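You operate a simulated robot arm through the tools that you are given. There is no shell and no other tool.

You are at the controls of a simulated robot arm. One attempt, no reset.

JOB
Pour about 60 ml from the clear jug into the teal cup and stir it smooth.
Fine: use the orange stick; jug and stick go back where they stood. Set down upright: clear jug, orange stick.

The check looks at the end state, three seconds after you hand in, the way a careful person would. Anything else that was tipped, shoved, dropped, spilled or broken makes it a failure.

ROBOT AND FRAMES
A 7-joint arm with a two-finger gripper, fixed in place. Base frame: the origin is at the foot of the arm, x ahead of it, y to its left, z up; the work surface is at about z = 0.85. Units: m, rad, N and s.
With the tool pointing down near the work surface it reaches from about 0.34 to 0.72 m from the base axis. Its first joint turns from -1.152 to 1.152 rad. Payload 2.45 kg.
The TCP is the grasp point between the finger pads, 0.026 m short of the fingertips. In the tool frame z runs along the fingers and y along their closing line. The gripper opens to 0.096 m. The gripper's body begins 0.069 m behind the TCP.
Orientation is that of the tool frame in the base frame, as a unit quaternion [w, x, y, z]. With the fingers straight down and closing along the base's y, the tool's x points along the base's -x, its y along +y and its z along -z.

CONTROLS
- The arm moves only by the tool send_rows. Its argument "steps" is a list of rows, each an object (a shift or turn left out is 0, a gripper value left out holds the last) with "slide": the shift along the base's x, y, z in m, a list of three; "rot": the turn, a rotation vector about the base's x, y, z in rad, a list of three; "grip": the opening, from 0 (shut) to 1 (fully open). In form: [{"slide": [dx, dy, dz], "rot": [ax, ay, az], "grip": grip}, ...]. A call has 1 to 20 rows; each row shifts and turns the commanded pose from where the row before left it. Each row takes 0.2 s and may step no farther than 0.05 m and 0.15 rad from the row before; otherwise, or with a gripper value out of range, the whole call is refused. A pose out of reach is approached as far as the arm can. The call stops where the force on the tool passes 80 N (or 10 N more than at its start, if that is more) or the arm is blocked; 0.2 s more then pass. The fingers move at their own pace and stop on an object; they squeeze with about 31 N. The grip force told is the motor's: it shows also when the fingers shut on nothing. Time passes only in rows, and 0.2 s behind the last, so rows that do not move let the fingers close. It gives the time, the measured TCP pose, the force on the tool (base axes), the opening and the grip force at its end, in the units of the frame above (readings bear some noise), with the torque about the TCP (base axes, N m) and any sound that the robot's microphone picked up.
- Cameras (640 x 400 px; columns grow to the right, rows downward): "scene" is fixed at [0.1783, -0.4007, 1.4297]; the picture's right is [0.67, -0.74, 0.00], its down [-0.37, -0.34, -0.86] and it looks along [0.64, 0.58, -0.50] (base axes); focal length 291 px, centre (320, 200). "wrist" rides on the gripper at [0.082, 0.003, -0.098] in the tool frame; the picture's right is [-0.04, 1.00, 0.00], its down [-0.73, -0.03, -0.68] and it looks along [-0.68, -0.03, 0.73] (tool axes); focal length 256 px, centre (320, 200). There is no depth. A picture from a camera that has moved, and an enlarged one, comes with that camera's place and axes in the base frame and with its lens.
- grab_frame(camera): a new picture of that camera. It takes no simulated time.
- enlarge(camera, box): a new picture of the part [left, top, right, bottom] of that camera's present view, enlarged. It takes no simulated time.
- job_done(): hands the job in; it is judged then, once.

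Places have to be worked out from the pictures, the camera data and where the tool is seen. Open the gripper and draw the arm clear of the work before you hand the job in, unless the task says otherwise.

The tools are called after "Request:" as a command line: name --argument value ..., lists and objects as JSON in quotes. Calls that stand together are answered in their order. send_rows: Moves the arm, as the interface text tells. Its arguments: {"type":"object","properties":{"steps":{"type":"array"}},"required":["steps"]} The other tools are called the same way: grab_frame (camera) takes a picture; enlarge (camera, box) takes an enlarged picture of a part of a camera's view; job_done () hands the job in.

At the start:

```text
time_s: 0.0
tcp_pos: [0.3826, 0.0816, 1.3108]
ee_rot: [-0.001, 0.0, 1.0, 0.0]
wrist_force: [-0.6, -1.2, 0.2]
wrist_torque: [-0.04, 0.01, 0.02]
width: 0.0959
grasp_force: 0.1
```

scene: 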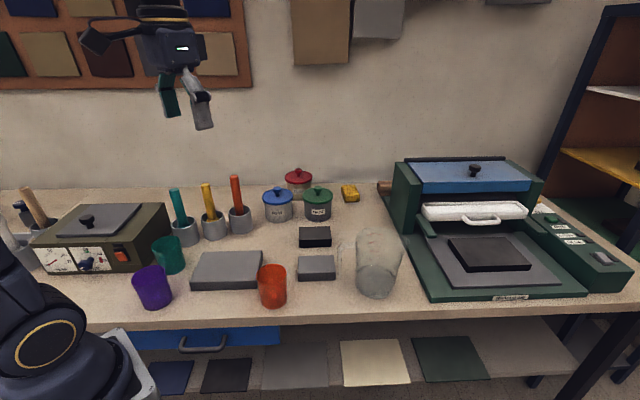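
wrist: 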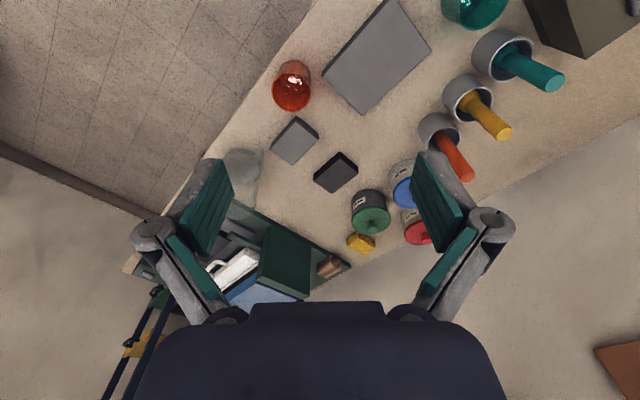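

The scene shows three cups (purple, teal, red/orange), three sticks in holders (teal, yellow, orange) and a translucent jug near (378, 265). I'll enlarge these areas first.

Request:
enlarge --camera "scene" --box '[100, 160, 300, 320]'

Request:
enlarge --camera "scene" --box '[260, 160, 460, 320]'

Request:
enlarge --camera "wrist" --box '[220, 0, 600, 240]'

```text
2.50 times, centred on (200, 240) of scene
camera zoom: at [0.1783, -0.4007, 1.4297], right [0.67, -0.74, 0.0], down [-0.37, -0.34, -0.86], along [0.64, 0.58, -0.5], focal length 727 px, centre (620, 100)
```

zoom: 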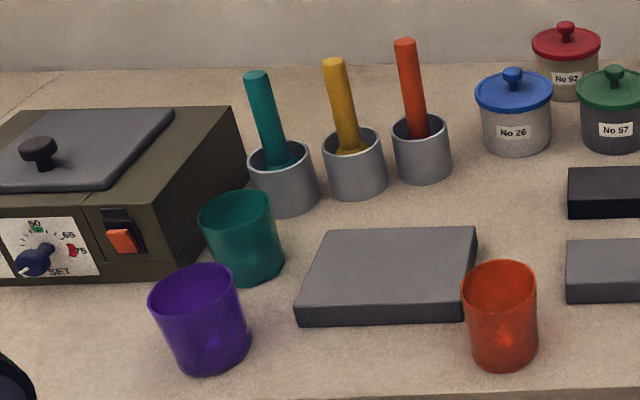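

```text
2.50 times, centred on (360, 240) of scene
camera zoom: at [0.1783, -0.4007, 1.4297], right [0.67, -0.74, 0.0], down [-0.37, -0.34, -0.86], along [0.64, 0.58, -0.5], focal length 727 px, centre (220, 100)
```

zoom: 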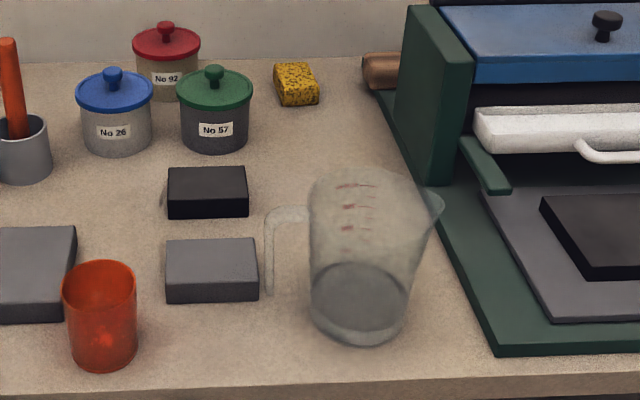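

```text
1.67 times, centred on (410, 120) of wrist
camera zoom: at [0.3001, 0.0864, 1.4103], right [0.04, 1.0, 0.0], down [0.73, -0.03, 0.68], along [0.68, -0.03, -0.73], focal length 427 px, centre (170, 333)
```

zoom: 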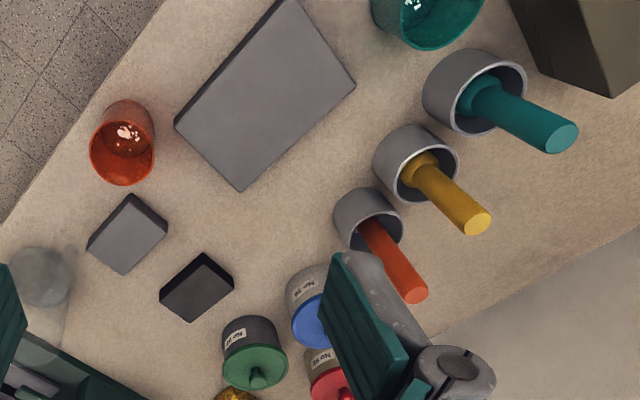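

The jug looks to stand near (0.68, -0.14) with its handle toward (-0.67, 0.74); the teal cup looks near (0.36, 0.34) and the orange stick near (0.60, 0.35). I'll move the wrist camera over the cups at a safe height to look closer.

Request:
send_rows --steps '[{"slide": [0, 0.04, -0.01], "rot": [0, 0.1, 0]}, {"slide": [0, 0.04, -0.01], "rot": [0, 0.1, 0]}, {"slide": [0, 0.04, -0.01], "rot": [0, 0.1, 0]}, {"slide": [0, 0.04, -0.01], "rot": [0, 0.1, 0]}, {"slide": [0, 0.04, -0.01]}, {}]'

Request:
grab_frame --camera "wrist"

```text
time_s: 1.4
tcp_pos: [0.3809, 0.2807, 1.2613]
ee_rot: [-0.199, 0.0, 0.98, 0.0]
wrist_force: [0.7, 0.1, 1.0]
wrist_torque: [0.01, 0.02, 0.01]
width: 0.0961
grasp_force: 0.1
```

```text
taken
camera wrist: at [0.3443, 0.2862, 1.3848], right [0.04, 1.0, -0.02], down [0.94, -0.03, 0.34], along [0.34, -0.03, -0.94], focal length 256 px, centre (320, 200)
```

wrist: 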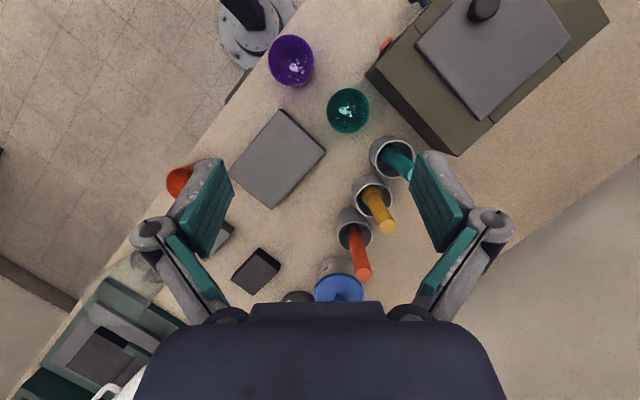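

The teal cup is now in clear view; I enlarge it and its neighbours to measure rim and contents.

Request:
enlarge --camera "wrist" --box '[260, 60, 420, 160]'

Request:
enlarge --camera "wrist" --box '[300, 190, 460, 290]'

Request:
enlarge --camera "scene" --box '[130, 170, 270, 260]'

```text
4.00 times, centred on (340, 110) of wrist
camera zoom: at [0.3443, 0.2862, 1.3848], right [0.04, 1.0, -0.02], down [0.94, -0.03, 0.34], along [0.34, -0.03, -0.94], focal length 1024 px, centre (240, 560)
```

zoom: 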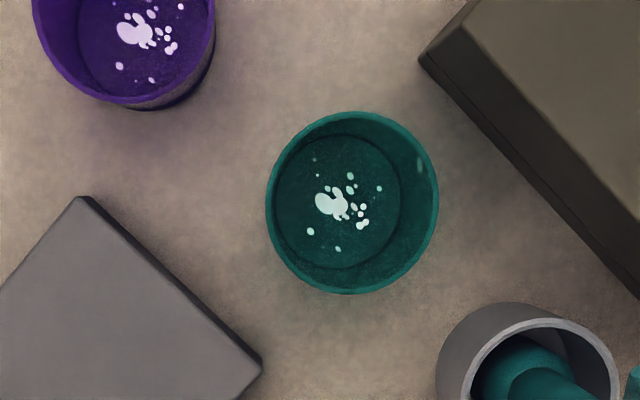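

```text
4.00 times, centred on (380, 240) of wrist
camera zoom: at [0.3443, 0.2862, 1.3848], right [0.04, 1.0, -0.02], down [0.94, -0.03, 0.34], along [0.34, -0.03, -0.94], focal length 1024 px, centre (80, 40)
```

zoom: 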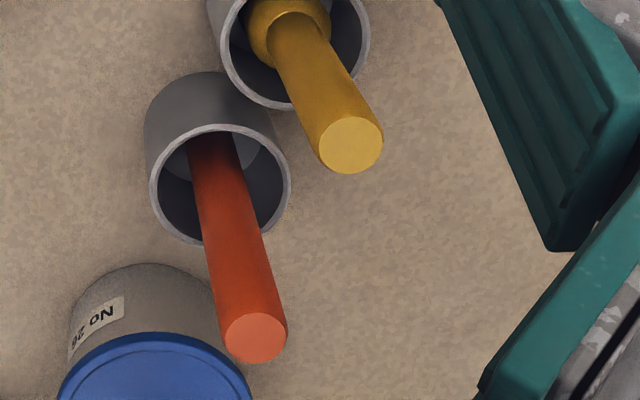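

```text
4.44 times, centred on (200, 215) of scene
camera zoom: at [0.1784, -0.4007, 1.4297], right [0.67, -0.74, 0.0], down [-0.37, -0.34, -0.86], along [0.64, 0.58, -0.5], focal length 1293 px, centre (853, 133)
```

zoom: 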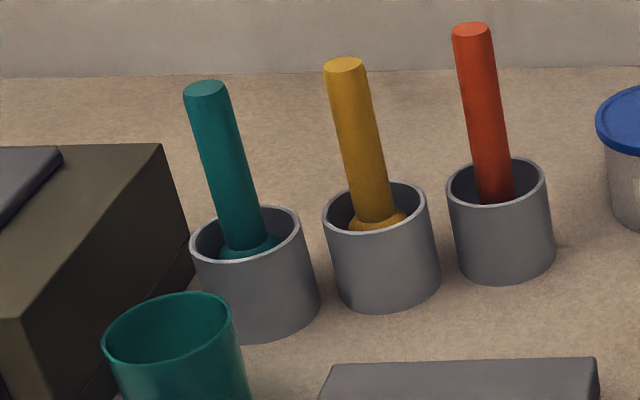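

The teal cup is at about (0.355, 0.327), rim about 7 cm wide and 8–9 cm tall, with lumpy contents at the bottom. Now I move over to examine the jug and its handle.

Request:
send_rows --steps '[{"slide": [0.01, -0.05, 0]}, {"slide": [0.01, -0.05, 0]}, {"slide": [0.01, -0.05, 0]}, {"slide": [0.01, -0.05, 0]}, {"slide": [0.01, -0.05, 0]}, {"slide": [0.01, -0.05, 0]}, {"slide": [0.01, -0.05, 0]}, {"slide": [0.01, -0.05, 0]}, {"slide": [0.01, -0.02, 0]}, {}]'

Request:
grab_frame --camera "wrist"

Request:
grab_frame --camera "scene"

```text
refused: row 1 steps farther than a row can; nothing moved
```

```text
taken
camera wrist: at [0.3443, 0.2862, 1.3848], right [0.04, 1.0, -0.02], down [0.94, -0.03, 0.34], along [0.34, -0.03, -0.94], focal length 256 px, centre (320, 200)
```

wrist: 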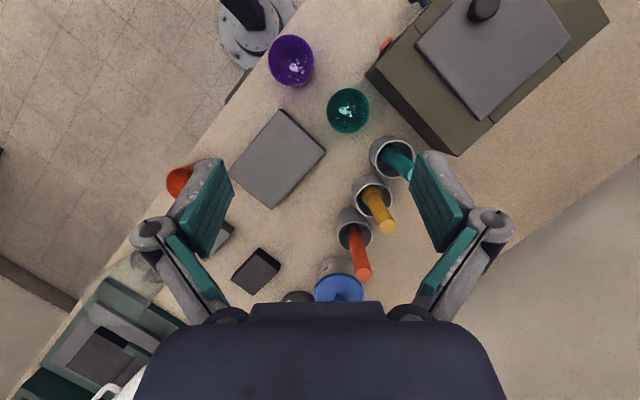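

```text
taken
```

scene: 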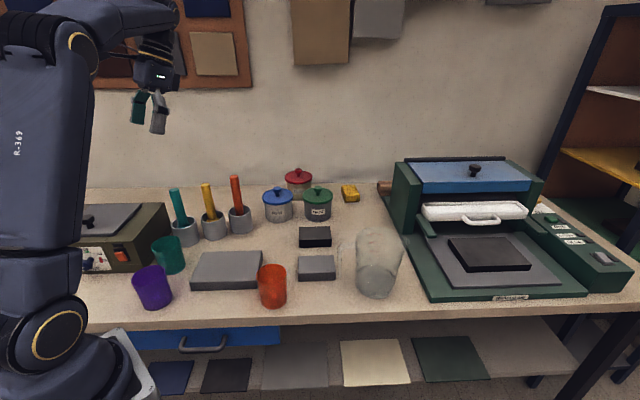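

The call was refused because the combined step exceeded 0.05 m. I repeat it with smaller steps.

Request:
send_rows --steps '[{"slide": [0.01, -0.045, 0]}, {"slide": [0.01, -0.045, 0]}, {"slide": [0.01, -0.045, 0]}, {"slide": [0.01, -0.045, 0]}, {"slide": [0.01, -0.045, 0]}, {"slide": [0.01, -0.045, 0]}, {"slide": [0.01, -0.045, 0]}, {"slide": [0.01, -0.045, 0]}, {"slide": [0.01, -0.04, 0]}, {"slide": [0.01, -0.02, 0]}, {}]'

Request:
grab_frame --camera "wrist"

```text
time_s: 3.8
tcp_pos: [0.4665, -0.0986, 1.258]
ee_rot: [-0.198, 0.0, 0.98, 0.0]
wrist_force: [0.1, 0.6, -0.1]
wrist_torque: [0.02, 0.01, -0.03]
width: 0.0959
grasp_force: 0.0
out of reach, approached as far as the arm can: row 9, 10
```

```text
taken
camera wrist: at [0.4283, -0.0937, 1.3819], right [0.04, 1.0, -0.02], down [0.94, -0.03, 0.34], along [0.34, -0.03, -0.94], focal length 256 px, centre (320, 200)
```

wrist: 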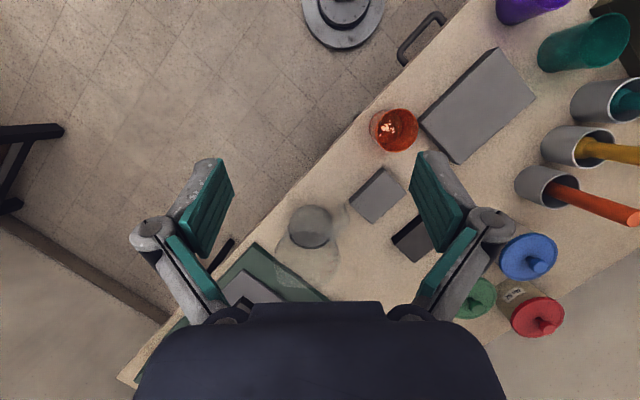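

The jug is visible in front of the tool. I enlarge it in both cameras.

Request:
enlarge --camera "wrist" --box '[240, 190, 400, 290]'

Request:
enlarge --camera "scene" --box '[310, 215, 438, 305]'

```text
4.00 times, centred on (320, 240) of wrist
camera zoom: at [0.4283, -0.0937, 1.3819], right [0.04, 1.0, -0.02], down [0.94, -0.03, 0.34], along [0.34, -0.03, -0.94], focal length 1024 px, centre (320, 40)
```

zoom: 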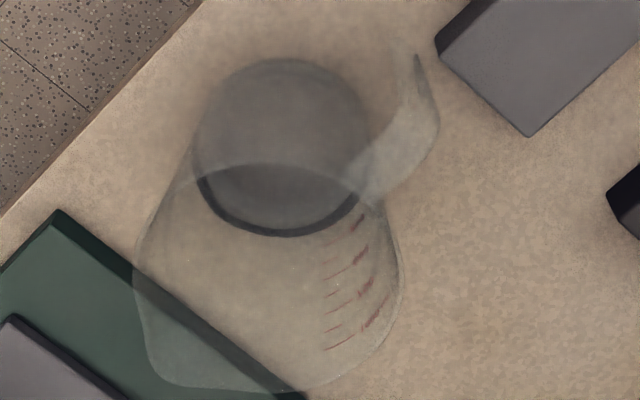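

```text
4.44 times, centred on (374, 260) of scene
camera zoom: at [0.1783, -0.4008, 1.4297], right [0.67, -0.74, 0.0], down [-0.37, -0.34, -0.86], along [0.64, 0.58, -0.5], focal length 1293 px, centre (80, -67)
```

zoom: 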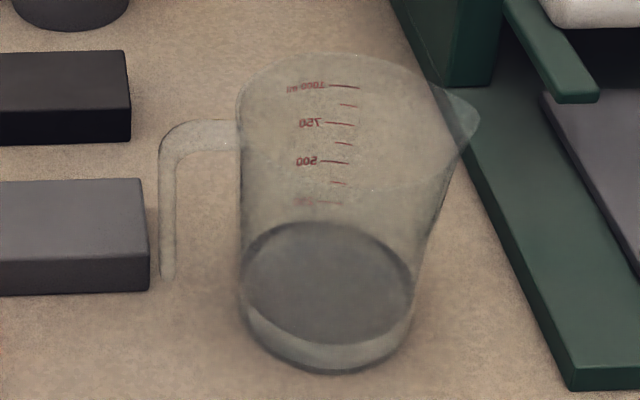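

Triangulating gives the jug centre at about (0.684, -0.135), radius about 5 cm, and its handle bar at about (0.625, -0.062), z 0.875–0.985, with the handle direction at about 129°. The jug holds only about 150 ml. I'll take up a tool orientation that points along the handle→spout direction, tilted down about 55°, while staying high.

Request:
send_rows --steps '[{"rot": [0, -0.1, 0], "slide": [0, 0.005, -0.02]}, {"rot": [0, -0.1, 0], "slide": [0, 0.01, -0.02]}, {"rot": [0, -0.1, 0], "slide": [0, 0.01, -0.02]}, {"rot": [0, -0.1, 0], "slide": [0, 0.01, -0.01]}, {"rot": [0, 0, -0.1483], "slide": [0, 0.015, 0]}, {"rot": [0, 0, -0.1483], "slide": [0, 0.015, 0]}, {"rot": [0, 0, -0.1483], "slide": [0, 0.015, 0]}, {"rot": [0, 0, -0.1483]}, {"rot": [0, 0, -0.1483]}, {"rot": [0, 0, -0.1483]}, {"rot": [-0.0949, -0.0769, 0]}, {"rot": [-0.0949, -0.0769, 0]}, {"rot": [-0.0949, -0.0769, 0]}, {"rot": [-0.0949, -0.0769, 0]}, {"rot": [-0.0949, -0.0769, 0]}, {}]'

Request:
grab_frame --camera "wrist"

Request:
grab_frame --camera "scene"

```text
time_s: 7.2
tcp_pos: [0.4664, -0.0196, 1.1892]
ee_rot: [0.272, 0.411, 0.86, -0.131]
wrist_force: [0.2, -0.2, 0.3]
wrist_torque: [0.0, -0.01, -0.02]
width: 0.096
grasp_force: 0.1
```

```text
taken
camera wrist: at [0.3906, 0.0808, 1.2235], right [0.8, 0.6, 0.02], down [0.11, -0.18, 0.98], along [0.59, -0.78, -0.21], focal length 256 px, centre (320, 200)
```

wrist: 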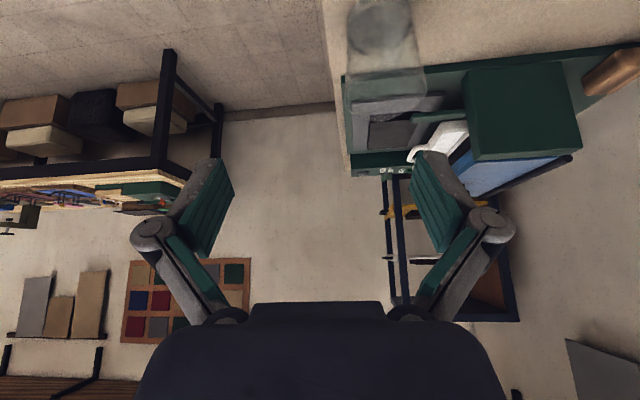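

```text
taken
```

scene: 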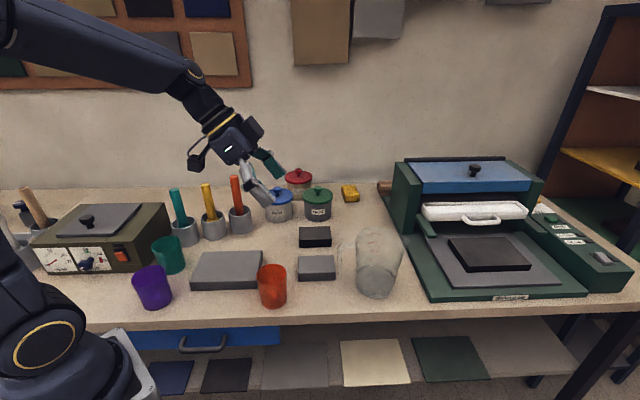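

The orientation is as intended (tool z ≈ (0.36, -0.45, -0.82)). I enlarge the jug in this view to refine the handle location.

Request:
enlarge --camera "wrist" --box '[320, 0, 480, 100]'

```text
4.00 times, centred on (400, 50) of wrist
camera zoom: at [0.3906, 0.0808, 1.2235], right [0.8, 0.6, 0.02], down [0.11, -0.18, 0.98], along [0.59, -0.78, -0.21], focal length 1024 px, centre (0, 800)
```

zoom: 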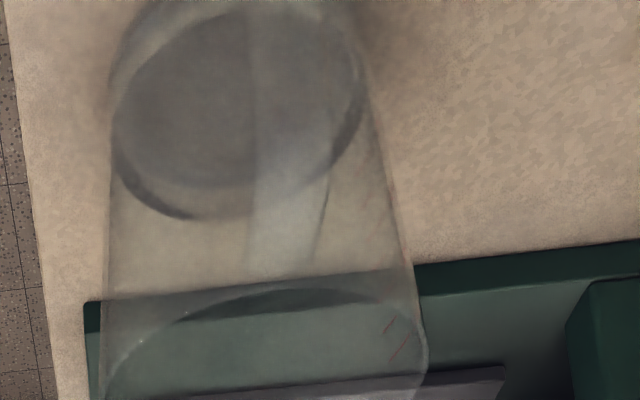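

The handle band lines up with the tool's plane within a few mm. I move to a standoff 10 cm back along the tool axis.

Request:
send_rows --steps '[{"slide": [0.0245, 0.0005, -0.0324]}, {"slide": [0.0245, 0.0005, -0.0324]}, {"slide": [0.0245, 0.0005, -0.0324]}, {"slide": [0.0245, 0.0005, -0.0324]}, {"slide": [0.0245, 0.0005, -0.0324]}, {}]'

Request:
grab_frame --camera "wrist"

Request:
enlarge --camera "scene" --box '[270, 180, 430, 305]'

```text
time_s: 8.6
tcp_pos: [0.5908, -0.0153, 1.0256]
ee_rot: [0.272, 0.411, 0.861, -0.13]
wrist_force: [-0.1, -0.6, 1.4]
wrist_torque: [0.02, -0.01, 0.0]
width: 0.0958
grasp_force: 0.1
```

```text
taken
camera wrist: at [0.5142, 0.0841, 1.0616], right [0.8, 0.6, 0.02], down [0.11, -0.18, 0.98], along [0.59, -0.78, -0.21], focal length 256 px, centre (320, 200)
```

wrist: 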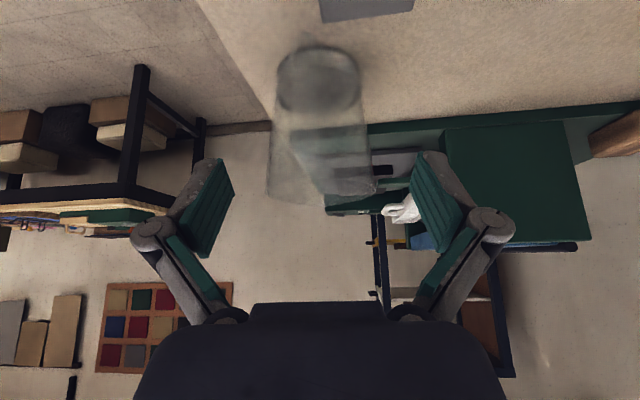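

```text
3.20 times, centred on (350, 242) of scene
camera zoom: at [0.1784, -0.4007, 1.4297], right [0.67, -0.74, 0.0], down [-0.37, -0.34, -0.86], along [0.64, 0.58, -0.5], focal length 931 px, centre (224, 64)
```

zoom: 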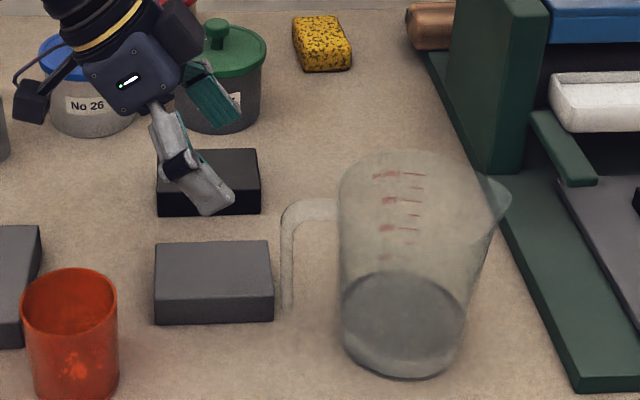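

I enlarge the wrist view between the fingers to see the handle's lateral position.

Request:
enlarge --camera "wrist" --box '[240, 30, 400, 230]'

```text
2.00 times, centred on (320, 130) of wrist
camera zoom: at [0.5142, 0.0841, 1.0616], right [0.8, 0.6, 0.02], down [0.11, -0.18, 0.98], along [0.59, -0.78, -0.21], focal length 512 px, centre (320, 340)
```

zoom: 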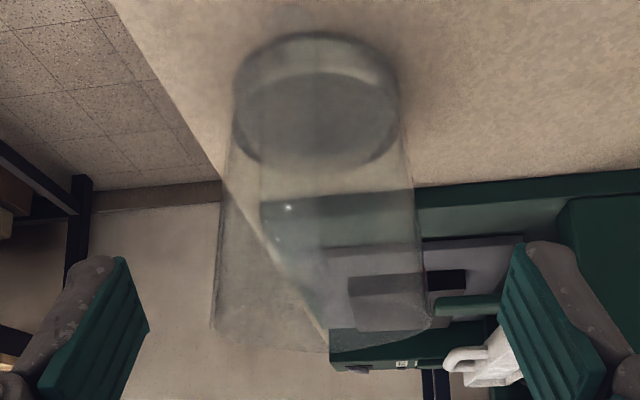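

The jug's axis is centred between the fingers, with the handle maybe 5 mm to the left. I advance half of the way with a small sideways correction and look again.

Request:
send_rows --steps '[{"slide": [0.005, -0.0095, -0.0146]}, {"slide": [0.005, -0.0095, -0.0146]}, {"slide": [0.005, -0.0094, -0.0146]}, {}]'

Request:
enlarge --camera "wrist" --box '[200, 30, 440, 230]'

Request:
enlarge --camera "scene" --box '[300, 205, 428, 305]'

```text
time_s: 9.6
tcp_pos: [0.6049, -0.0437, 0.9823]
ee_rot: [0.271, 0.41, 0.861, -0.13]
wrist_force: [0.4, -0.2, 0.6]
wrist_torque: [-0.02, 0.0, 0.01]
width: 0.0959
grasp_force: 0.0
```

```text
2.00 times, centred on (320, 130) of wrist
camera zoom: at [0.5288, 0.0554, 1.0171], right [0.8, 0.6, 0.02], down [0.11, -0.18, 0.98], along [0.59, -0.78, -0.21], focal length 512 px, centre (320, 340)
```

zoom: 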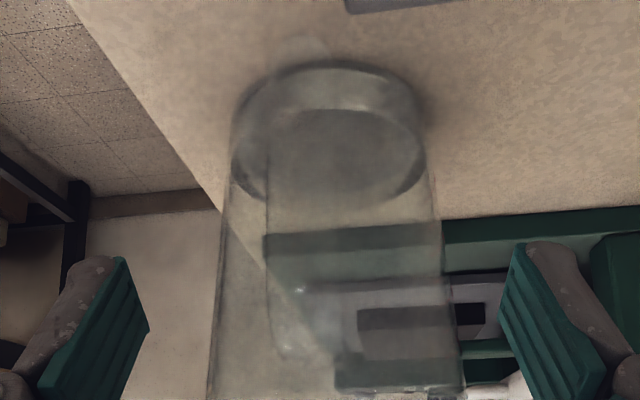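

```text
4.00 times, centred on (364, 255) of scene
camera zoom: at [0.1783, -0.4007, 1.4297], right [0.67, -0.74, 0.0], down [-0.37, -0.34, -0.86], along [0.64, 0.58, -0.5], focal length 1164 px, centre (144, -20)
```

zoom: 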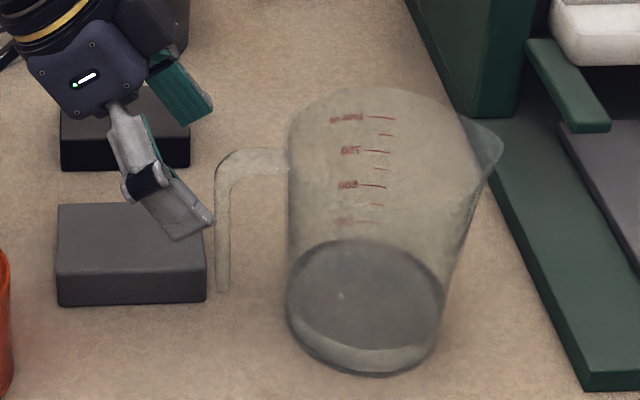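

The handle strip sits slightly left of the finger mid-plane, and my planned TCP projects right onto the handle bar in the scene. I advance the last 4.5 cm.

Request:
send_rows --steps '[{"slide": [0.005, -0.0074, -0.0124]}, {"slide": [0.005, -0.0074, -0.0124]}, {"slide": [0.0048, -0.0073, -0.0125]}, {}]'

Request:
enlarge --camera "wrist" --box '[200, 30, 440, 230]'

Request:
enlarge --camera "scene" --box '[300, 205, 428, 305]'

```text
time_s: 10.6
tcp_pos: [0.6191, -0.066, 0.9469]
ee_rot: [0.271, 0.411, 0.861, -0.13]
wrist_force: [0.5, -0.8, -1.5]
wrist_torque: [-0.01, -0.01, 0.04]
width: 0.0958
grasp_force: 0.0
```

```text
2.00 times, centred on (320, 130) of wrist
camera zoom: at [0.5431, 0.033, 0.9797], right [0.8, 0.6, 0.02], down [0.11, -0.18, 0.98], along [0.59, -0.78, -0.21], focal length 512 px, centre (320, 340)
```

zoom: 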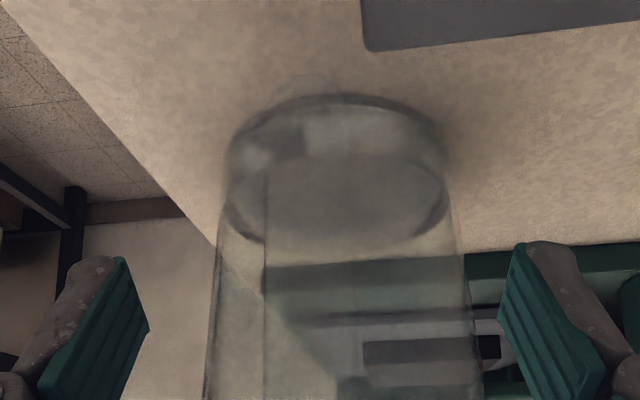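

```text
4.00 times, centred on (364, 255) of scene
camera zoom: at [0.1783, -0.4007, 1.4297], right [0.67, -0.74, 0.0], down [-0.37, -0.34, -0.86], along [0.64, 0.58, -0.5], focal length 1164 px, centre (144, -20)
```

zoom: 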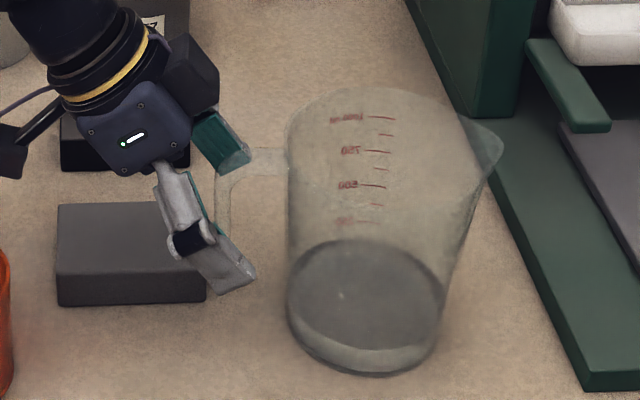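

The fingers straddle the handle bar. I close partway to check the centring before gripping.

Request:
send_rows --steps '[{"grip": 0.4}, {"grip": 0.4}, {"grip": 0.4}, {"grip": 0.4}, {"grip": 0.4}]'

Request:
enlarge --camera "wrist" --box '[200, 30, 440, 230]'

Request:
enlarge --camera "scene" --box '[324, 215, 404, 285]'

```text
time_s: 11.8
tcp_pos: [0.6186, -0.0655, 0.9454]
ee_rot: [0.271, 0.411, 0.861, -0.129]
wrist_force: [-0.4, -0.4, -0.9]
wrist_torque: [-0.01, 0.0, 0.0]
width: 0.0382
grasp_force: 0.2
```

```text
2.00 times, centred on (320, 130) of wrist
camera zoom: at [0.543, 0.033, 0.9799], right [0.8, 0.6, 0.02], down [0.11, -0.18, 0.98], along [0.59, -0.78, -0.21], focal length 512 px, centre (320, 340)
```

zoom: 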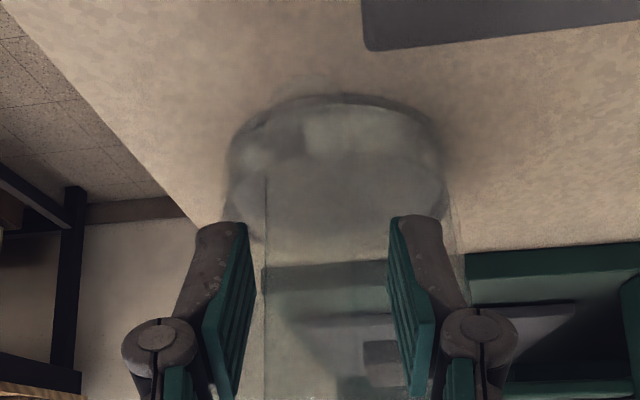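

```text
5.71 times, centred on (364, 250) of scene
camera zoom: at [0.1783, -0.4007, 1.4297], right [0.67, -0.74, 0.0], down [-0.37, -0.34, -0.86], along [0.64, 0.58, -0.5], focal length 1663 px, centre (69, -86)
```

zoom: 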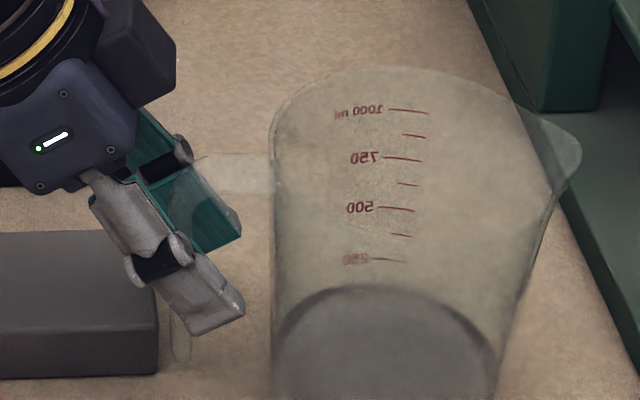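

The handle appears about 3 mm left of the finger centre. I correct for that and close fully.

Request:
send_rows --steps '[{"slide": [-0.0023, -0.0019, 0], "grip": 0.4}, {"grip": 0.3}, {"grip": 0.2}, {"grip": 0.1}, {"grip": 0}, {"grip": 0}, {"grip": 0}]'

Request:
enlarge --camera "wrist" --box '[200, 30, 440, 230]'

Request:
enlarge --camera "scene" --box '[310, 215, 438, 305]'

```text
time_s: 13.4
tcp_pos: [0.6153, -0.0682, 0.9452]
ee_rot: [0.271, 0.411, 0.861, -0.13]
wrist_force: [-1.2, 1.1, 0.1]
wrist_torque: [0.1, -0.1, 0.03]
width: 0.0211
grasp_force: 31.4
```

```text
2.00 times, centred on (320, 130) of wrist
camera zoom: at [0.5406, 0.0312, 0.98], right [0.8, 0.6, 0.02], down [0.11, -0.18, 0.98], along [0.59, -0.78, -0.21], focal length 512 px, centre (320, 340)
```

zoom: 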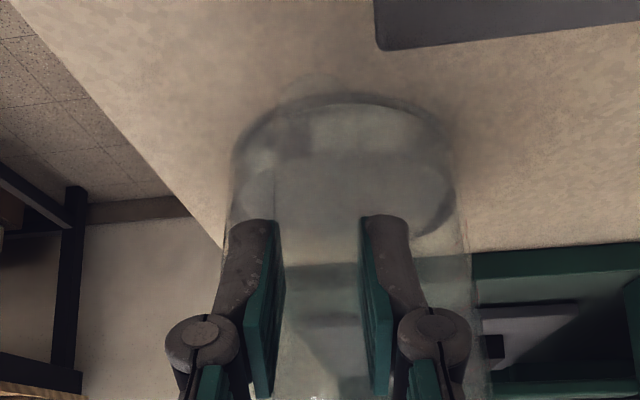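

```text
4.44 times, centred on (374, 260) of scene
camera zoom: at [0.1783, -0.4007, 1.4297], right [0.67, -0.74, 0.0], down [-0.37, -0.34, -0.86], along [0.64, 0.58, -0.5], focal length 1293 px, centre (80, -67)
```

zoom: 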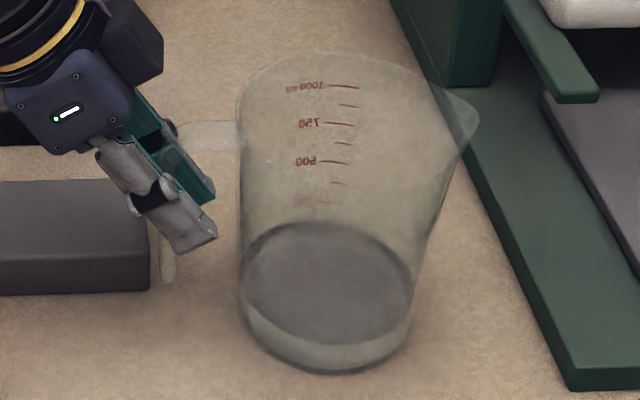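

Gripped at 21 mm with the jug unmoved; this pose (0.6155, -0.068, 0.945) is where I bring it back. I lift 3 cm slowly to test the hold.

Request:
send_rows --steps '[{"slide": [0, 0, 0.004]}, {"slide": [0, 0, 0.006]}, {"slide": [0, 0, 0.01]}, {"slide": [0, 0, 0.01]}, {}, {}]'

Request:
enlarge --camera "scene" --box '[310, 215, 438, 305]'

```text
time_s: 14.8
tcp_pos: [0.6175, -0.0695, 0.9745]
ee_rot: [0.271, 0.411, 0.861, -0.129]
wrist_force: [0.2, -0.3, -3.3]
wrist_torque: [0.21, 0.18, -0.01]
width: 0.0208
grasp_force: 31.0
```

```text
4.44 times, centred on (374, 260) of scene
camera zoom: at [0.1784, -0.4008, 1.4297], right [0.67, -0.74, 0.0], down [-0.37, -0.34, -0.86], along [0.64, 0.58, -0.5], focal length 1293 px, centre (80, -67)
```

zoom: 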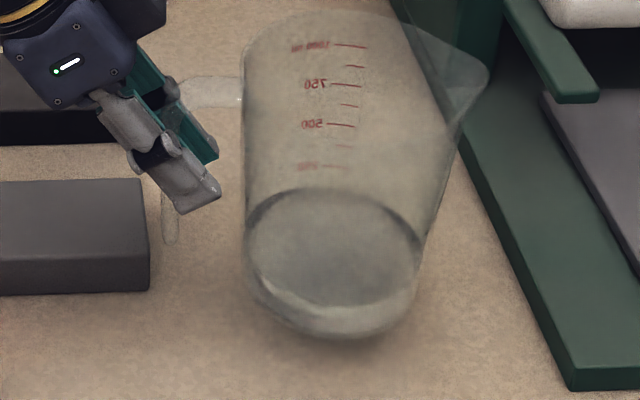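

The jug lifted cleanly and upright, with about 3.3 N of weight. I continue lifting straight up to carry height, then take a few still readings for a weight baseline.

Request:
send_rows --steps '[{"slide": [0, 0, 0.015]}, {"slide": [0, 0, 0.02]}, {"slide": [0, 0, 0.025]}, {"slide": [0, 0, 0.025]}, {"slide": [0, 0, 0.025]}, {"slide": [0, 0, 0.02]}, {"slide": [0, 0, 0.015]}, {}, {}, {}]'

Request:
send_rows --steps '[{}]'

Request:
send_rows --steps '[{}]'

Request:
send_rows --steps '[{}]'

Request:
send_rows --steps '[{}]'

Request:
grab_frame --camera "scene"

```text
time_s: 17.0
tcp_pos: [0.6166, -0.069, 1.1204]
ee_rot: [0.272, 0.41, 0.861, -0.129]
wrist_force: [0.4, -0.7, -3.4]
wrist_torque: [0.18, 0.17, -0.02]
width: 0.0209
grasp_force: 31.1
```

```text
time_s: 17.4
tcp_pos: [0.6161, -0.0685, 1.1207]
ee_rot: [0.272, 0.411, 0.86, -0.13]
wrist_force: [0.1, 0.0, -3.3]
wrist_torque: [0.18, 0.16, -0.01]
width: 0.0211
grasp_force: 30.6
```

```text
time_s: 17.8
tcp_pos: [0.6166, -0.0688, 1.1207]
ee_rot: [0.271, 0.412, 0.86, -0.131]
wrist_force: [-0.3, -0.4, -3.1]
wrist_torque: [0.22, 0.17, 0.0]
width: 0.0209
grasp_force: 30.9
```

```text
time_s: 18.2
tcp_pos: [0.6161, -0.0686, 1.1205]
ee_rot: [0.272, 0.41, 0.861, -0.13]
wrist_force: [0.3, 0.4, -3.2]
wrist_torque: [0.25, 0.16, 0.01]
width: 0.021
grasp_force: 31.0
```

```text
time_s: 18.6
tcp_pos: [0.6161, -0.0695, 1.1207]
ee_rot: [0.272, 0.41, 0.861, -0.128]
wrist_force: [0.9, 0.3, -2.6]
wrist_torque: [0.21, 0.15, 0.01]
width: 0.0208
grasp_force: 31.6
```

```text
taken
```

scene: 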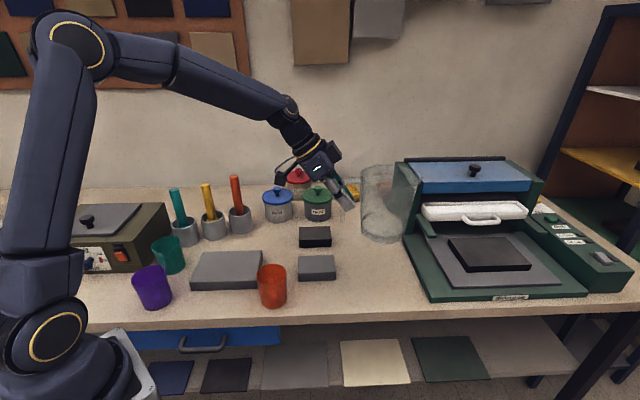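

The weight baseline is about 3.15 N and the torque about 0.27 N·m. I now carry the jug level toward the teal cup while yawing it, in two gentle stages.

Request:
send_rows --steps '[{"slide": [-0.005, 0.005, 0], "rot": [0, 0, 0.05]}, {"slide": [-0.009, 0.009, 0], "rot": [0, 0, 0.1]}, {"slide": [-0.009, 0.009, 0], "rot": [0, 0, 0.1]}, {"slide": [-0.009, 0.009, 0], "rot": [0, 0, 0.1]}, {"slide": [-0.009, 0.009, 0], "rot": [0, 0, 0.1]}, {"slide": [-0.009, 0.009, 0], "rot": [0, 0, 0.1]}, {"slide": [-0.009, 0.009, 0], "rot": [0, 0, 0.1]}, {"slide": [-0.009, 0.009, 0], "rot": [0, 0, 0.1]}, {"slide": [-0.009, 0.009, 0], "rot": [0, 0, 0.1]}, {"slide": [-0.009, 0.009, 0], "rot": [0, 0, 0.1]}, {"slide": [-0.009, 0.009, 0], "rot": [0, 0, 0.1]}, {"slide": [-0.009, 0.009, 0], "rot": [0, 0, 0.1]}, {"slide": [-0.009, 0.009, 0], "rot": [0, 0, 0.1]}, {"slide": [-0.005, 0.005, 0], "rot": [0, 0, 0.05]}, {}, {}]'

Request:
grab_frame --camera "scene"

```text
time_s: 22.0
tcp_pos: [0.4971, 0.0495, 1.1199]
ee_rot: [0.294, -0.194, 0.934, 0.061]
wrist_force: [-0.8, 0.0, -3.3]
wrist_torque: [-0.13, 0.25, -0.02]
width: 0.0205
grasp_force: 31.3
```

```text
taken
```

scene: 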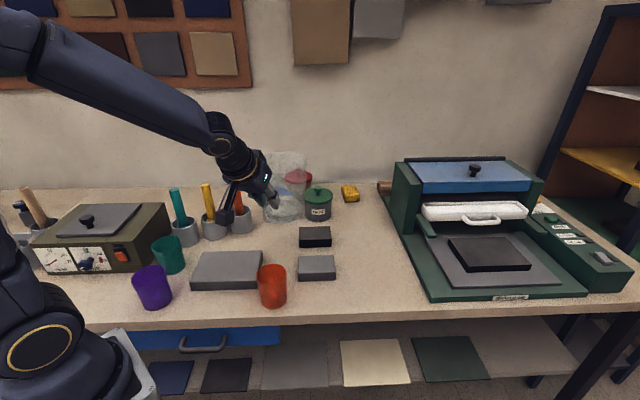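

The jug is level and halfway there (yaw 23°). I continue the second stage to the pouring side of the teal cup.

Request:
send_rows --steps '[{"slide": [-0.005, 0.005, 0], "rot": [0, 0, 0.05]}, {"slide": [-0.0085, 0.0085, 0], "rot": [0, 0, 0.1]}, {"slide": [-0.0085, 0.0085, 0], "rot": [0, 0, 0.1]}, {"slide": [-0.0085, 0.0085, 0], "rot": [0, 0, 0.1]}, {"slide": [-0.0085, 0.0085, 0], "rot": [0, 0, 0.1]}, {"slide": [-0.0085, 0.0085, 0], "rot": [0, 0, 0.1]}, {"slide": [-0.0085, 0.0085, 0], "rot": [0, 0, 0.1]}, {"slide": [-0.0085, 0.0085, 0], "rot": [0, 0, 0.1]}, {"slide": [-0.0085, 0.0085, 0], "rot": [0, 0, 0.1]}, {"slide": [-0.0085, 0.0085, 0], "rot": [0, 0, 0.1]}, {"slide": [-0.0085, 0.0085, 0], "rot": [0, 0, 0.1]}, {"slide": [-0.0085, 0.0085, 0], "rot": [0, 0, 0.1]}, {"slide": [-0.0085, 0.0085, 0], "rot": [0, 0, 0.1]}, {"slide": [-0.0065, 0.0075, 0], "rot": [0, 0, 0.087]}, {}, {}]'

Request:
grab_frame --camera "scene"

Request:
grab_frame --camera "wrist"

```text
time_s: 25.4
tcp_pos: [0.384, 0.1644, 1.1206]
ee_rot: [-0.193, 0.731, -0.613, -0.23]
wrist_force: [-0.8, 0.6, -2.5]
wrist_torque: [-0.26, -0.09, -0.01]
width: 0.0205
grasp_force: 30.6
```

```text
taken
```

scene: 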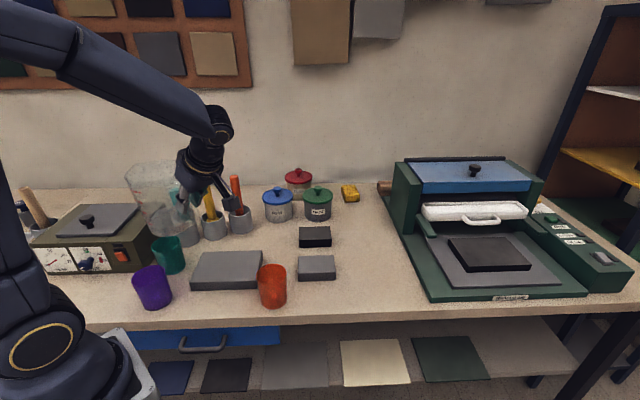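

```text
taken
camera wrist: at [0.4026, 0.0438, 1.155], right [-0.99, -0.14, 0.02], down [-0.01, 0.21, 0.98], along [-0.14, 0.97, -0.21], focal length 256 px, centre (320, 200)
```

wrist: 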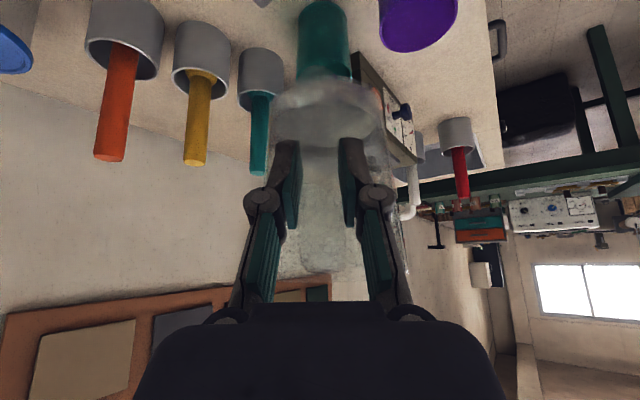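

The jug is aligned: the tool plane passes through the teal cup's centre. I tilt it gradually to about 60° (still below the pouring angle), keeping the spout above the cup.

Request:
send_rows --steps '[{"rot": [-0.043, -0.0076, 0]}, {"rot": [-0.086, -0.0152, 0]}, {"rot": [-0.086, -0.0152, 0]}, {"rot": [-0.086, -0.0152, 0]}, {"rot": [-0.086, -0.0152, 0]}, {"rot": [-0.086, -0.0152, 0]}, {"rot": [-0.086, -0.0152, 0]}, {"rot": [-0.043, -0.0076, 0]}, {}, {}]'

Request:
grab_frame --camera "scene"

Request:
enlarge --camera "scene" --box '[90, 150, 250, 290]'

```text
time_s: 27.6
tcp_pos: [0.3844, 0.1638, 1.1205]
ee_rot: [0.0, 0.766, -0.643, 0.0]
wrist_force: [0.0, 0.9, -2.9]
wrist_torque: [-0.17, -0.05, 0.04]
width: 0.021
grasp_force: 31.2
```

```text
taken
```

scene: 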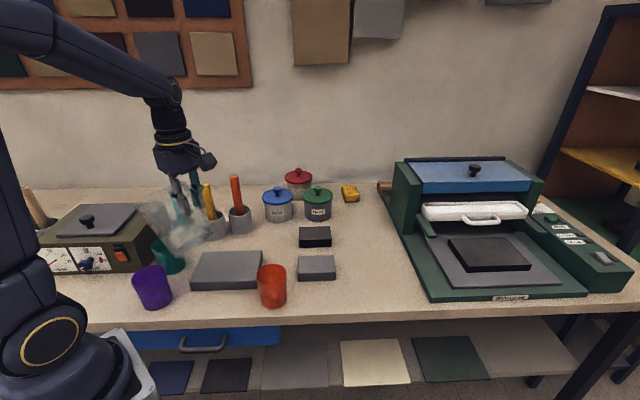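

```text
2.86 times, centred on (170, 220) of scene
camera zoom: at [0.1784, -0.4007, 1.4297], right [0.67, -0.74, 0.0], down [-0.37, -0.34, -0.86], along [0.64, 0.58, -0.5], focal length 831 px, centre (749, 143)
```

zoom: 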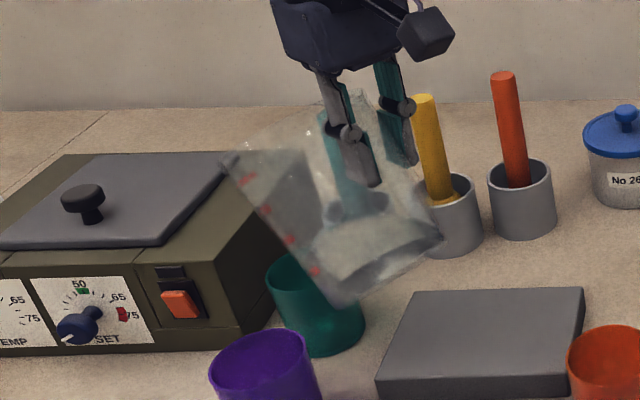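

The jug is stable at 35° of tilt with the spout above the cup. I continue to about 60° while sliding forward so the spout stays over the cup.

Request:
send_rows --steps '[{"rot": [-0.043, -0.0076, 0], "slide": [-0.0007, 0.0037, -0.001]}, {"rot": [-0.086, -0.0152, 0], "slide": [-0.0014, 0.0073, -0.002]}, {"rot": [-0.086, -0.0152, 0], "slide": [-0.0014, 0.0073, -0.002]}, {"rot": [-0.086, -0.0152, 0], "slide": [-0.0014, 0.0073, -0.002]}, {"rot": [-0.086, -0.0152, 0], "slide": [-0.0014, 0.0073, -0.002]}, {"rot": [-0.043, -0.0076, 0], "slide": [-0.0007, 0.0037, -0.001]}, {}, {}, {}]'

Request:
enlarge --camera "scene" --box '[110, 180, 230, 280]'

Request:
grab_frame --camera "wrist"

```text
time_s: 29.6
tcp_pos: [0.378, 0.2011, 1.1103]
ee_rot: [0.139, 0.749, -0.627, 0.165]
wrist_force: [0.8, 0.8, -2.7]
wrist_torque: [-0.02, -0.01, 0.02]
width: 0.0207
grasp_force: 31.6
```

```text
4.00 times, centred on (170, 230) of scene
camera zoom: at [0.1784, -0.4007, 1.4297], right [0.67, -0.74, 0.0], down [-0.37, -0.34, -0.86], along [0.64, 0.58, -0.5], focal length 1164 px, centre (920, 80)
```

zoom: 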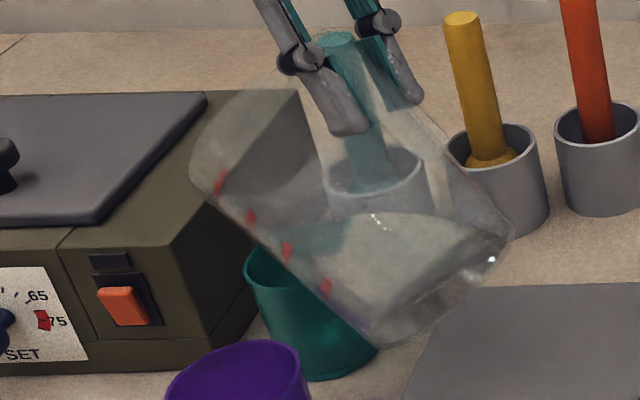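

```text
taken
camera wrist: at [0.3791, 0.1698, 1.2349], right [-0.99, -0.14, -0.02], down [-0.14, 0.94, 0.3], along [-0.03, 0.3, -0.95], focal length 256 px, centre (320, 200)
```

wrist: 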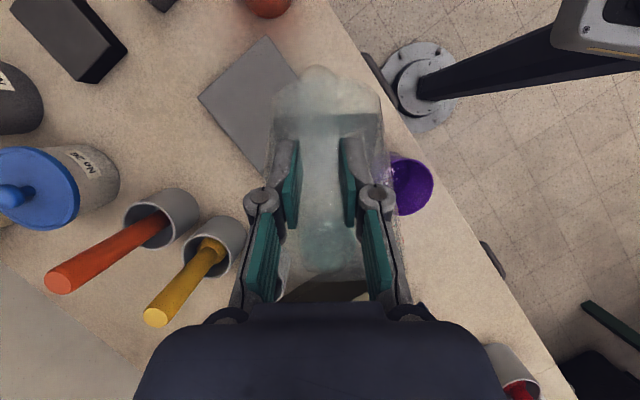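

At 60° nothing has poured yet. I enlarge the wrist view to see the spout and cup relative positions.

Request:
enlarge --camera "wrist" --box '[240, 150, 400, 310]'

Request:
enlarge --camera "scene" --box '[130, 195, 200, 265]'

```text
2.50 times, centred on (320, 230) of wrist
camera zoom: at [0.3791, 0.1698, 1.2349], right [-0.99, -0.14, -0.02], down [-0.14, 0.94, 0.3], along [-0.03, 0.3, -0.95], focal length 640 px, centre (320, 125)
```

zoom: 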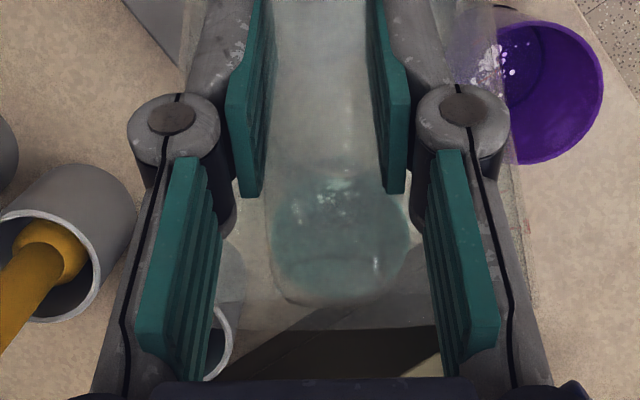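

```text
5.71 times, centred on (165, 230) of scene
camera zoom: at [0.1784, -0.4007, 1.4297], right [0.67, -0.74, 0.0], down [-0.37, -0.34, -0.86], along [0.64, 0.58, -0.5], focal length 1663 px, centre (1206, 29)
```

zoom: 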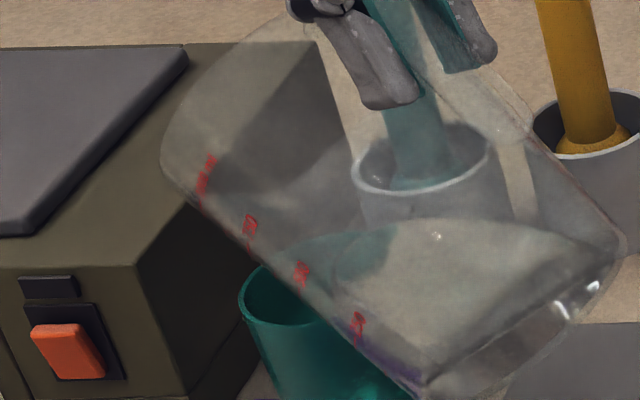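

Cup and spout overlap in the wrist view as predicted (cup centre ≈ (0.354, 0.327)). I tilt on to 65° slowly and check for flow.

Request:
send_rows --steps '[{"rot": [-0.0287, -0.0051, 0], "slide": [-0.0004, 0.0023, 0.0004]}, {"rot": [-0.0287, -0.0051, 0], "slide": [-0.0004, 0.0023, 0.0004]}, {"rot": [-0.0287, -0.0051, 0], "slide": [-0.0004, 0.0023, 0.0004]}, {}, {}]'

Request:
enlarge --camera "scene" --box '[130, 195, 210, 275]'

Request:
enlarge --camera "wrist" --box '[240, 150, 400, 310]'

```text
time_s: 30.8
tcp_pos: [0.3755, 0.2073, 1.1115]
ee_rot: [0.167, 0.74, -0.621, 0.197]
wrist_force: [-0.4, -0.2, -2.9]
wrist_torque: [-0.02, 0.0, 0.04]
width: 0.0208
grasp_force: 30.8
```

```text
5.00 times, centred on (170, 235) of scene
camera zoom: at [0.1784, -0.4007, 1.4297], right [0.67, -0.74, 0.0], down [-0.37, -0.34, -0.86], along [0.64, 0.58, -0.5], focal length 1455 px, centre (1070, 25)
```

zoom: 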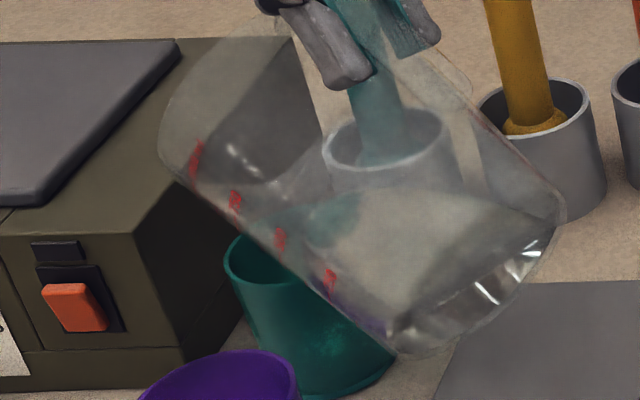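

```text
2.50 times, centred on (320, 230) of wrist
camera zoom: at [0.3762, 0.1874, 1.2385], right [-0.99, -0.14, -0.02], down [-0.14, 0.97, 0.22], along [-0.01, 0.22, -0.98], focal length 640 px, centre (320, 125)
```

zoom: 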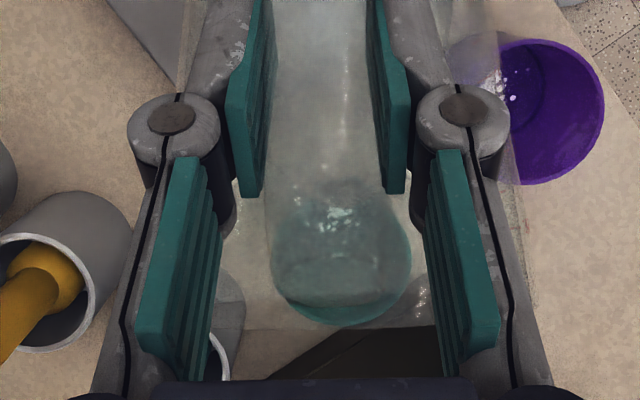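

The spout tip (≈(0.356, 0.323, 0.985)) is over the cup's middle, not pouring yet. I go on in 2° steps, pausing each time, letting the spout drift slightly back from the centre to allow for the stream's forward throw.

Request:
send_rows --steps '[{"rot": [-0.0172, -0.003, 0], "slide": [0, 0, 0.002]}, {"rot": [-0.0172, -0.003, 0], "slide": [0, 0, 0.002]}, {}, {}]'

Request:
enlarge --camera "wrist" --box '[240, 150, 400, 310]'

Request:
enlarge --camera "scene" --box '[130, 195, 210, 275]'

```text
time_s: 31.8
tcp_pos: [0.3773, 0.2071, 1.1149]
ee_rot: [0.178, 0.737, -0.617, 0.211]
wrist_force: [-0.2, -0.2, -3.5]
wrist_torque: [-0.01, 0.01, -0.04]
width: 0.0206
grasp_force: 30.5
```

```text
2.50 times, centred on (320, 230) of wrist
camera zoom: at [0.3758, 0.1918, 1.2434], right [-0.99, -0.14, -0.02], down [-0.14, 0.97, 0.19], along [-0.01, 0.19, -0.98], focal length 640 px, centre (320, 125)
```

zoom: 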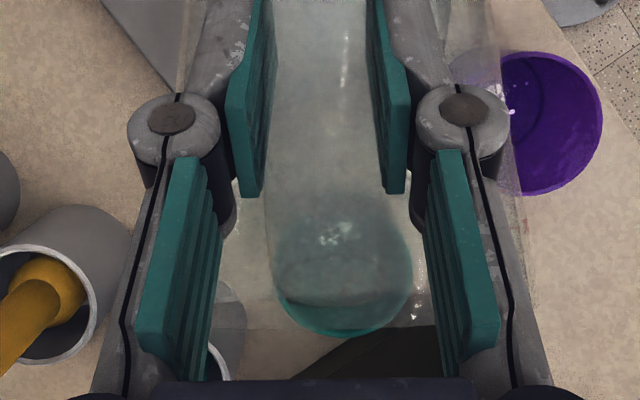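

```text
5.00 times, centred on (170, 235) of scene
camera zoom: at [0.1784, -0.4007, 1.4297], right [0.67, -0.74, 0.0], down [-0.37, -0.34, -0.86], along [0.64, 0.58, -0.5], focal length 1455 px, centre (1070, 25)
```

zoom: 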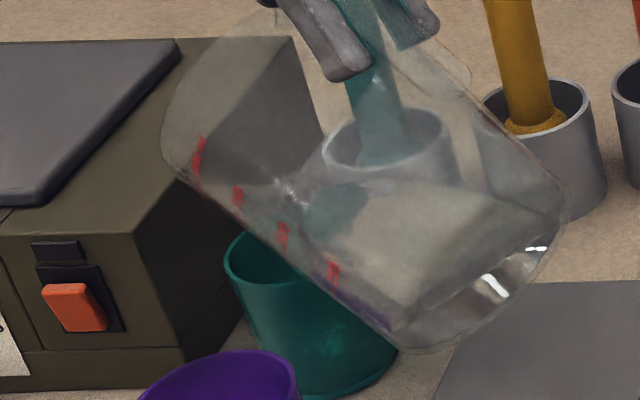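

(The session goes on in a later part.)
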